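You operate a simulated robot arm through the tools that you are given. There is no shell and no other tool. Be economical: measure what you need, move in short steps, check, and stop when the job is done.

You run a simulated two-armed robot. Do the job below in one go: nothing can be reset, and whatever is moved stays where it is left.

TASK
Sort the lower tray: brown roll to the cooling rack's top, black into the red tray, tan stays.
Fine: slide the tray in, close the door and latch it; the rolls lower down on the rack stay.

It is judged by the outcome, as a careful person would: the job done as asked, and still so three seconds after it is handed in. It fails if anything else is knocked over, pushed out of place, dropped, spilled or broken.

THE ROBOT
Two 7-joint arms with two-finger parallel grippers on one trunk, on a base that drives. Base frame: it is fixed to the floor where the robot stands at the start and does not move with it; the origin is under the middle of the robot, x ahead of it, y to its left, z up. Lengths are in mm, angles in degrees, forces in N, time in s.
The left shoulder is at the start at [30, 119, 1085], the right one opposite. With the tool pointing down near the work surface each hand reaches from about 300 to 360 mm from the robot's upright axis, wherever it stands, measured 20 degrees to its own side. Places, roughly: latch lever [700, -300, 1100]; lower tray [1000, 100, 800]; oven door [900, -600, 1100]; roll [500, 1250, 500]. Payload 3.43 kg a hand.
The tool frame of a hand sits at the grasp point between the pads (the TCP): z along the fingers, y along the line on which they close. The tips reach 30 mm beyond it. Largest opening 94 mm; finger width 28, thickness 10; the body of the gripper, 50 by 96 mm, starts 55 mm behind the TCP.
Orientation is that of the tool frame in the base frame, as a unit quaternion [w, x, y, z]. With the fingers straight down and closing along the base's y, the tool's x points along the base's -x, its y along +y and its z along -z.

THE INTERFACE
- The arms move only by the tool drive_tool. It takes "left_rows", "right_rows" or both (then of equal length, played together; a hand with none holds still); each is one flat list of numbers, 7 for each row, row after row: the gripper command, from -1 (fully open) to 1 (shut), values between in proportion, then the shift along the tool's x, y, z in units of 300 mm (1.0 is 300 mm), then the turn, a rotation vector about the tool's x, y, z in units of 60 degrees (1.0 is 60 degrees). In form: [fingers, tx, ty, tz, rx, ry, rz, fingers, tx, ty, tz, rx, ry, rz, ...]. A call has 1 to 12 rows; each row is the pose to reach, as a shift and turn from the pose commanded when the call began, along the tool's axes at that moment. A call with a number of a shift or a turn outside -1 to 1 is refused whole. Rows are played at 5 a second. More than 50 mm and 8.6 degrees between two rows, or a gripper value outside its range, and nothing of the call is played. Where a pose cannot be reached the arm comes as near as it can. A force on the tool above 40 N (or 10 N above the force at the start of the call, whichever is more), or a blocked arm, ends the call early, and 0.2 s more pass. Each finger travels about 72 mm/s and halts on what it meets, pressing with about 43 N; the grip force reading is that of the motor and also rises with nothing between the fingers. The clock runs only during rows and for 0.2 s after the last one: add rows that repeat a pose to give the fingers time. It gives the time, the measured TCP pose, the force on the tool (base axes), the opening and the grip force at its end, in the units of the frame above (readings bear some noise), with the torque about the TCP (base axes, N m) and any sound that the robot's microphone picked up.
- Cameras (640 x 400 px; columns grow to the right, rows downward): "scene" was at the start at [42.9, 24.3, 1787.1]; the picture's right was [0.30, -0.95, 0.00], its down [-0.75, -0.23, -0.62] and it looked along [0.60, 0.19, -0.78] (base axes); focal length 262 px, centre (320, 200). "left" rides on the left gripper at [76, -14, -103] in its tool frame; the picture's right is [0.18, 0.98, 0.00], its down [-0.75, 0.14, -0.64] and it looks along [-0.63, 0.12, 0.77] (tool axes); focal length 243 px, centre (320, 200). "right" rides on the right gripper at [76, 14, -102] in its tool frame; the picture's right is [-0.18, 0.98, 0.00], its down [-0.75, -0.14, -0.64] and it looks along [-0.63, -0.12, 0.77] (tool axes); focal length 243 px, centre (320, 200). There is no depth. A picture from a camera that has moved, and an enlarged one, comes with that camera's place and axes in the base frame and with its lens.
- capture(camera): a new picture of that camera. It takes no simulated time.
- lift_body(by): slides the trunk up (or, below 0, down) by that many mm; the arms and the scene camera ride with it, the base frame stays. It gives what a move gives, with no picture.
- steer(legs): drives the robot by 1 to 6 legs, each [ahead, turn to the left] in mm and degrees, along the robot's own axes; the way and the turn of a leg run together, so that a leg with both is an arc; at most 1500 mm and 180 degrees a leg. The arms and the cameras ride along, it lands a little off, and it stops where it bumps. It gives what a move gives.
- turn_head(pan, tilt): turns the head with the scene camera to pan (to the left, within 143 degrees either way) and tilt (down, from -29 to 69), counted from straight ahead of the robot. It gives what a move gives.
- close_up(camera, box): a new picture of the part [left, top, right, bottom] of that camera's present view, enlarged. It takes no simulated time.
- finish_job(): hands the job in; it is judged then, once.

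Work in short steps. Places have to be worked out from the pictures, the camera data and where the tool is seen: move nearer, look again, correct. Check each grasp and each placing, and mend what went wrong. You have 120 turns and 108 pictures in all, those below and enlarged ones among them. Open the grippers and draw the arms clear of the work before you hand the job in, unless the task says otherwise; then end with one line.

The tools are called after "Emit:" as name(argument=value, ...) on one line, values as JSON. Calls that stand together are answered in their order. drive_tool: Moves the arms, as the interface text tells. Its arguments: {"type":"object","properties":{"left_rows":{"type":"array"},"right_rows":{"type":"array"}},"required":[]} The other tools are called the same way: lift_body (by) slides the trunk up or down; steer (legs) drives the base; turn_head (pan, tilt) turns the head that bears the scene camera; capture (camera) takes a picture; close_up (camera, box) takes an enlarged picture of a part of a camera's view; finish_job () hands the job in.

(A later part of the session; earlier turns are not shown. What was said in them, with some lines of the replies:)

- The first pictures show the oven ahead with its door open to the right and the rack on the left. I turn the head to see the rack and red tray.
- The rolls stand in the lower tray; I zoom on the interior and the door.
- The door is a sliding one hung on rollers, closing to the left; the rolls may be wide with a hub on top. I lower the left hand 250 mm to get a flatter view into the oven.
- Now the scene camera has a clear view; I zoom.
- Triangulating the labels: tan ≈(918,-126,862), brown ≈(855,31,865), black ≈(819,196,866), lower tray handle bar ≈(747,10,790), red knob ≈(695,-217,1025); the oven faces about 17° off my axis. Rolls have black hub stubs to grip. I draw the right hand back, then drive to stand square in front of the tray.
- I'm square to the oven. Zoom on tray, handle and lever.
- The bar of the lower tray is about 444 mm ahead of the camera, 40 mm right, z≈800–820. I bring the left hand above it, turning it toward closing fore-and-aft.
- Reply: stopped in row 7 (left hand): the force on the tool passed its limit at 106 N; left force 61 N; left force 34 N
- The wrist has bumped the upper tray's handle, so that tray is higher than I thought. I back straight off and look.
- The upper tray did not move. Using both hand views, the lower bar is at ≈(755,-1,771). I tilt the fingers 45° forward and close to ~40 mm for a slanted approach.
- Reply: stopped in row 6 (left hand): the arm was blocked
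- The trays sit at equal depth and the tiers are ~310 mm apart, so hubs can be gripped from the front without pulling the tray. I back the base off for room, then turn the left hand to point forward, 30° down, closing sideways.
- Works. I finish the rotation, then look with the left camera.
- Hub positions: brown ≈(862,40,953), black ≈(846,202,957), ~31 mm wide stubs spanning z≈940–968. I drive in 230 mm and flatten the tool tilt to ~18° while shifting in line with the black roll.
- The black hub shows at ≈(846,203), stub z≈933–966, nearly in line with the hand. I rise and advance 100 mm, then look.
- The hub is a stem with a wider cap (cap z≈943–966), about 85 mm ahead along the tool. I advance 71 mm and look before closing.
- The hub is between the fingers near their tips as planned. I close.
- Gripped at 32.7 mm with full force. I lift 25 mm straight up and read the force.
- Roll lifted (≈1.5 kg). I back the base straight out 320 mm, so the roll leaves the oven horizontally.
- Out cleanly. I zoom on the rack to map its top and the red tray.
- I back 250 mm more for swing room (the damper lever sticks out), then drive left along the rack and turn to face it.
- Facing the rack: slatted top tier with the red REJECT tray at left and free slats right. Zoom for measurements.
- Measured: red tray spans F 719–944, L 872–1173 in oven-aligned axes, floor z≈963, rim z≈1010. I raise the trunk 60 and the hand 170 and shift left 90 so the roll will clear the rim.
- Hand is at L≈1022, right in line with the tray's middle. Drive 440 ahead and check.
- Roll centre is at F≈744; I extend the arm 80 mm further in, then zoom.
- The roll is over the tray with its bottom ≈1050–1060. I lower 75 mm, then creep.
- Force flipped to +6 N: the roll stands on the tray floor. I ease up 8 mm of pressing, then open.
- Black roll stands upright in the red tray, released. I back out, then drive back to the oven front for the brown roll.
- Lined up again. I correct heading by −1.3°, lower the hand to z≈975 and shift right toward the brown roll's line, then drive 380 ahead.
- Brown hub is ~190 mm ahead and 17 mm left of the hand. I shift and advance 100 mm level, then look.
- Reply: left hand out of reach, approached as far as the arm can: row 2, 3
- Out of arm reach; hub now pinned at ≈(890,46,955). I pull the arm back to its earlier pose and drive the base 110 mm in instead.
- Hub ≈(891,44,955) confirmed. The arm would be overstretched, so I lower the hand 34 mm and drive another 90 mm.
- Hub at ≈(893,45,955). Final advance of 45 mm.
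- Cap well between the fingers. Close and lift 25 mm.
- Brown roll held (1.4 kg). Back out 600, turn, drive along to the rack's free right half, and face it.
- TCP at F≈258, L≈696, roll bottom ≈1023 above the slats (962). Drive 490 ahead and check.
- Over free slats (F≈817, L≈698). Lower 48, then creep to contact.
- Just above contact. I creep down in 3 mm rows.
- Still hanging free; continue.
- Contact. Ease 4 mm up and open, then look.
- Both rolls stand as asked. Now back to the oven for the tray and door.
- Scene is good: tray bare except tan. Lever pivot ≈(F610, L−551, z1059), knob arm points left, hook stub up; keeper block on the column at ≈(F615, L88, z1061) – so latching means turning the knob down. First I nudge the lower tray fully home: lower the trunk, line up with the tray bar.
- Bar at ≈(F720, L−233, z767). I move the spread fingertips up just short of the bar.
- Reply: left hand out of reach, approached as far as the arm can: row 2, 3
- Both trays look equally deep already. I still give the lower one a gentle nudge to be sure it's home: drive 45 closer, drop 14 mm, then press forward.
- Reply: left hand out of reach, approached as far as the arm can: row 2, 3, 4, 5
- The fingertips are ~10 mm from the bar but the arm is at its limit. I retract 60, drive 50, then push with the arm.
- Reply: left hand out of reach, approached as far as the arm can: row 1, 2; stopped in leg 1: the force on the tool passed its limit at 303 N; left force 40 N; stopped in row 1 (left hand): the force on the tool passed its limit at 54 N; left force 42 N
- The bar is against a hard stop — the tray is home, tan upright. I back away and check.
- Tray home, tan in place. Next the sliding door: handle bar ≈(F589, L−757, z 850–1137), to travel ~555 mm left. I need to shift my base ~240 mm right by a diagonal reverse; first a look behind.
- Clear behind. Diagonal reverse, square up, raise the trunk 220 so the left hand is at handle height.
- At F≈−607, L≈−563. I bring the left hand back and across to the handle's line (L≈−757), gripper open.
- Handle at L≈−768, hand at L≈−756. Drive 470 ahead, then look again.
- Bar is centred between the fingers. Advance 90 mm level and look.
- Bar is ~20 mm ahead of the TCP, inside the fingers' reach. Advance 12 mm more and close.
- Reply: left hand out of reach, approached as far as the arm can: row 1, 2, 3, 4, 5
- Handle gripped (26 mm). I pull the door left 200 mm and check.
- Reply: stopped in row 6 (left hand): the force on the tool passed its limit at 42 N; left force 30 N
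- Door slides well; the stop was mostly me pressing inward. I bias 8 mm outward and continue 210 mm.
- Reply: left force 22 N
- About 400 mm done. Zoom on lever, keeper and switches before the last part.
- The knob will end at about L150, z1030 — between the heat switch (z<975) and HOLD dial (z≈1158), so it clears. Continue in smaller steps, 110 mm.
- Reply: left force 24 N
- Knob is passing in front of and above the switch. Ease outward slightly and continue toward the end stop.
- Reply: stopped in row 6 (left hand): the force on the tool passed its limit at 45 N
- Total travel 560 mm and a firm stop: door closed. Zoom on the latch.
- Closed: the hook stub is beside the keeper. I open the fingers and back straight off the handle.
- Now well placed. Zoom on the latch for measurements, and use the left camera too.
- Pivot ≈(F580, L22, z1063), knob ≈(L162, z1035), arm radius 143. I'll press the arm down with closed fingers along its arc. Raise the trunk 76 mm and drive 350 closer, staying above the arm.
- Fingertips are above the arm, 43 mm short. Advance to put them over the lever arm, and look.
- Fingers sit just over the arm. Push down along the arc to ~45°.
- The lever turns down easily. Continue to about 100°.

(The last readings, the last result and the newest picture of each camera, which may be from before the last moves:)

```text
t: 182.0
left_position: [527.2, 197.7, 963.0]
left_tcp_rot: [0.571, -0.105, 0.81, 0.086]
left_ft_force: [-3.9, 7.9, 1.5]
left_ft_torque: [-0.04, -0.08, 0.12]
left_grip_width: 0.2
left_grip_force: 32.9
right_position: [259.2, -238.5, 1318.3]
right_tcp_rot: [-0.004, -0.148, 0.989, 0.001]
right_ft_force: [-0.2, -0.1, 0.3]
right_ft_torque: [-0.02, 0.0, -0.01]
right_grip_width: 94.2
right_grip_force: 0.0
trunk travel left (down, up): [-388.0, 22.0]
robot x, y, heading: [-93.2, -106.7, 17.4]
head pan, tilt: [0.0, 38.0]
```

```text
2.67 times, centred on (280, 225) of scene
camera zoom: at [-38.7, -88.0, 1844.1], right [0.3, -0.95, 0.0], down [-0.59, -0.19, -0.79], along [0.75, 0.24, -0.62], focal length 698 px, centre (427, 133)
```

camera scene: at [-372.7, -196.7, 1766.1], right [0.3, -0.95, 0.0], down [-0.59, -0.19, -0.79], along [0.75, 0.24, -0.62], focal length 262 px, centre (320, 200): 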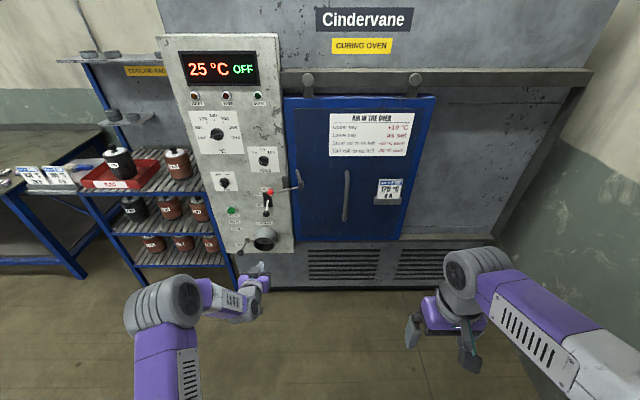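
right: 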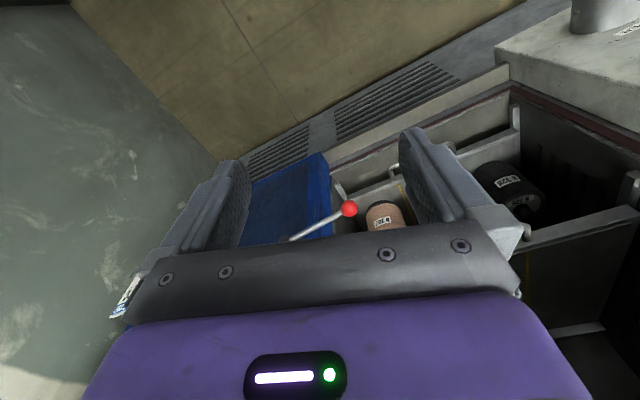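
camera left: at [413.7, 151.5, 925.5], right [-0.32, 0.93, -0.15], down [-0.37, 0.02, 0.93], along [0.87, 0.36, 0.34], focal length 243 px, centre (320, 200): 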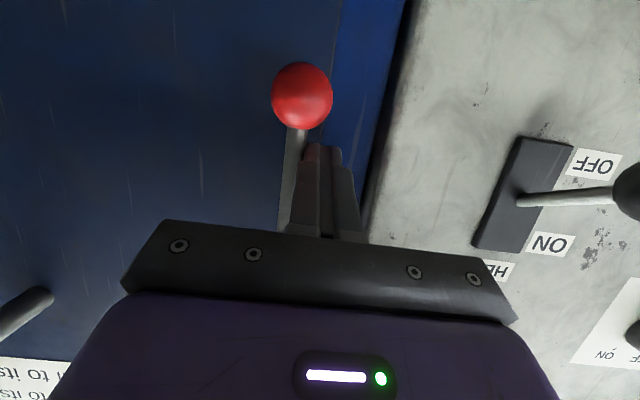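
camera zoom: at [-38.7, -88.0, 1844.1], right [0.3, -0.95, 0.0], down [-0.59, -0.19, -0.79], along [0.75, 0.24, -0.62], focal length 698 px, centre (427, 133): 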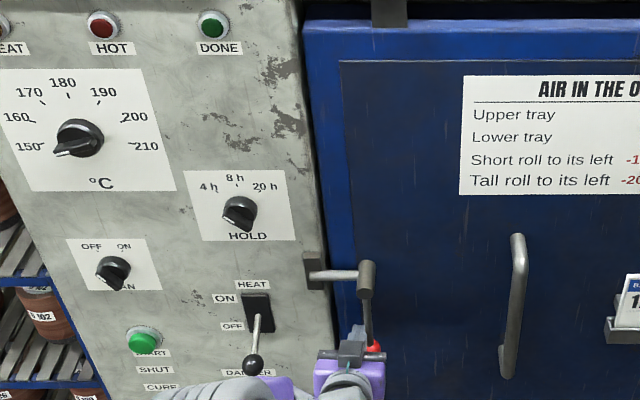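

The hook stub now lies across the keeper, and there's ~8 N of resistance. I push 12 mm further to find the stop.

Emit:
drive_tool(left_rows=[1, 0, -0.015, 0, 0, 0, 0, 1, 0, -0.03, 0, 0, 0, 0, 1, 0, -0.045, 0, 0, 0, 0])

Emit:
close_up(camera="scene", box=[180, 150, 380, 300])

```text
t: 182.8
left_position: [528.7, 197.3, 962.9]
left_tcp_rot: [0.57, -0.112, 0.808, 0.096]
left_ft_force: [-9.9, 12.9, 3.8]
left_ft_torque: [-0.11, -0.14, 0.23]
left_grip_width: 0.0
left_grip_force: 32.6
right_position: [258.1, -240.9, 1318.2]
right_tcp_rot: [-0.004, -0.147, 0.989, 0.002]
right_ft_force: [0.5, -0.3, -0.3]
right_ft_torque: [0.05, 0.04, 0.02]
right_grip_width: 94.0
right_grip_force: 0.0
trunk travel left (down, up): [-388.0, 22.0]
robot x, y, heading: [-92.8, -105.3, 18.1]
head pan, tilt: [0.0, 38.0]
stopped in row 3 (left hand): the force on the tool passed its limit at 42 N (the readings are from after the stop); the commanded pose is now the measured one
```

```text
2.67 times, centred on (280, 225) of scene
camera zoom: at [-39.1, -91.0, 1844.1], right [0.31, -0.95, 0.0], down [-0.59, -0.19, -0.79], along [0.75, 0.24, -0.61], focal length 698 px, centre (427, 133)
```

zoom: 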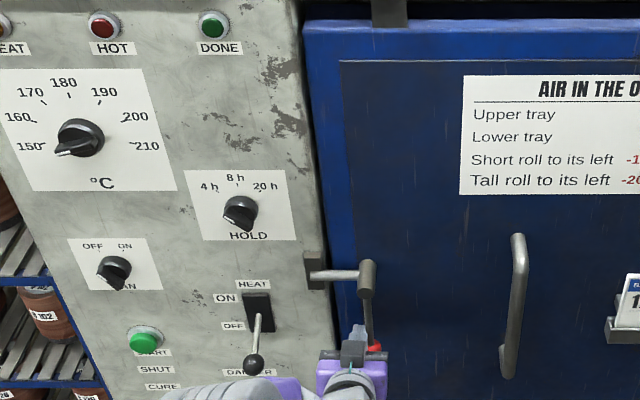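

Hard stop: latched. I ease off sideways 9 mm, then back out straight and check that it stays.

Emit:
drive_tool(left_rows=[1, 0, 0.03, 0, 0, 0, 0, 1, 0.02, 0.03, -0.07, 0, 0, 0, 1, 0.04, 0.03, -0.15, 0, 0, 0])

Emit:
steer(legs=[[-450, 0]])

Emit:
turn_head(pan=8, tilt=35)

Emit:
capture(camera="scene")

Emit:
close_up(camera="scene", box=[220, 100, 420, 240])

Emit:
close_up(camera="scene", box=[40, 100, 260, 280])

```text
t: 183.6
left_position: [482.0, 187.9, 966.7]
left_tcp_rot: [0.571, -0.109, 0.809, 0.092]
left_ft_force: [-0.7, 0.7, -0.5]
left_ft_torque: [0.02, 0.01, -0.05]
left_grip_width: 0.0
left_grip_force: 32.7
right_position: [258.9, -240.3, 1318.4]
right_tcp_rot: [-0.003, -0.148, 0.989, 0.001]
right_ft_force: [-0.1, -0.1, 0.0]
right_ft_torque: [-0.01, -0.01, 0.0]
right_grip_width: 93.8
right_grip_force: 0.2
trunk travel left (down, up): [-388.0, 22.0]
robot x, y, heading: [-94.1, -110.0, 17.7]
head pan, tilt: [0.0, 38.0]
```

```text
t: 186.3
left_position: [53.9, 51.2, 965.8]
left_tcp_rot: [0.571, -0.11, 0.808, 0.093]
left_ft_force: [-0.1, 0.2, -0.9]
left_ft_torque: [-0.02, 0.02, -0.01]
left_grip_width: 0.0
left_grip_force: 32.6
right_position: [-168.9, -377.7, 1317.9]
right_tcp_rot: [-0.005, -0.149, 0.989, 0.002]
right_ft_force: [-0.3, 0.0, -0.4]
right_ft_torque: [0.01, 0.01, 0.01]
right_grip_width: 93.6
right_grip_force: 0.1
trunk travel left (down, up): [-388.0, 22.0]
robot x, y, heading: [-523.2, -245.0, 17.8]
head pan, tilt: [0.0, 38.0]
```

```text
t: 187.0
left_position: [54.2, 52.3, 965.5]
left_tcp_rot: [0.571, -0.109, 0.808, 0.092]
left_ft_force: [0.4, 0.5, -0.2]
left_ft_torque: [0.02, 0.0, -0.01]
left_grip_width: 0.2
left_grip_force: 33.1
right_position: [-170.4, -376.4, 1318.3]
right_tcp_rot: [-0.005, -0.149, 0.989, 0.001]
right_ft_force: [0.0, 0.9, -0.4]
right_ft_torque: [0.02, -0.01, -0.06]
right_grip_width: 93.9
right_grip_force: 0.0
trunk travel left (down, up): [-388.0, 22.0]
robot x, y, heading: [-521.0, -246.8, 17.5]
head pan, tilt: [8.0, 35.0]
```

```text
19 pictures are left
camera scene: at [-470.1, -215.4, 1848.7], right [0.44, -0.9, 0.0], down [-0.52, -0.25, -0.82], along [0.74, 0.36, -0.57], focal length 262 px, centre (320, 200)
```

scene: 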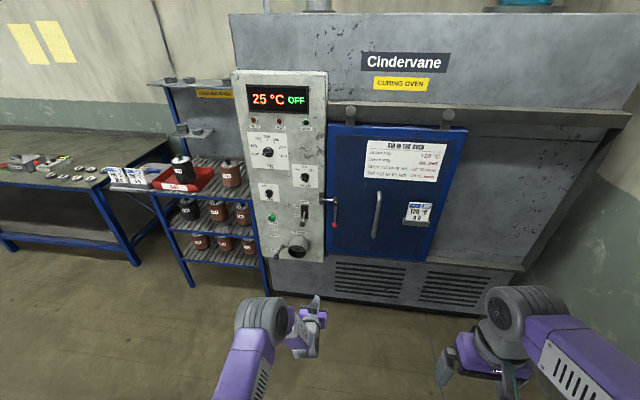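

```text
2.86 times, centred on (320, 170) of scene
camera zoom: at [-470.1, -215.4, 1848.7], right [0.44, -0.9, 0.0], down [-0.52, -0.25, -0.82], along [0.74, 0.36, -0.57], focal length 748 px, centre (320, 286)
```

zoom: 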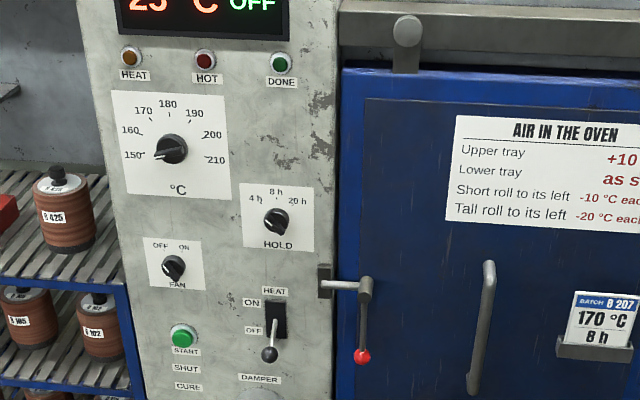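

```text
2.22 times, centred on (150, 190) of scene
camera zoom: at [-470.1, -215.4, 1848.7], right [0.44, -0.9, 0.0], down [-0.52, -0.25, -0.82], along [0.74, 0.36, -0.57], focal length 582 px, centre (698, 222)
```

zoom: 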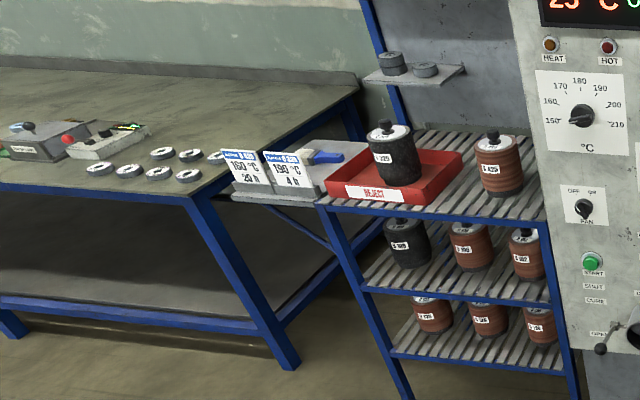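

Everything is in place: black in the red tray, brown on the rack top, door latched, switches untouched. I open the left gripper; the arms are already clear.

Emit:
drive_tool(left_rows=[0, 0, 0, 0, 0, 0, 0, -1, 0, 0, 0, 0, 0, 0, -1, 0, 0, 0, 0, 0, 0, -1, 0, 0, 0, 0, 0, 0])

Emit:
finish_job()

```text
t: 188.0
left_position: [53.8, 51.2, 966.1]
left_tcp_rot: [0.57, -0.111, 0.809, 0.093]
left_ft_force: [0.3, -0.4, -0.4]
left_ft_torque: [0.0, -0.03, -0.02]
left_grip_width: 94.1
left_grip_force: 0.1
right_position: [-169.2, -377.2, 1316.4]
right_tcp_rot: [-0.004, -0.149, 0.989, 0.002]
right_ft_force: [-0.7, 0.0, 0.3]
right_ft_torque: [0.0, -0.01, -0.01]
right_grip_width: 94.0
right_grip_force: 0.0
trunk travel left (down, up): [-388.0, 22.0]
robot x, y, heading: [-521.8, -245.4, 17.8]
head pan, tilt: [8.0, 35.0]
```

```text
The job is handed in.
```

The job is done and handed in: the brown roll is on the cooling rack's top, the black roll is in the red tray, the tan roll stayed on the lower tray, and the tray is fully in with the door closed and latched; I bumped the upper tray's handle (about 106 N) and pushed the lower tray's bar against its stop (about 303 N), with nothing seen moved or knocked over.
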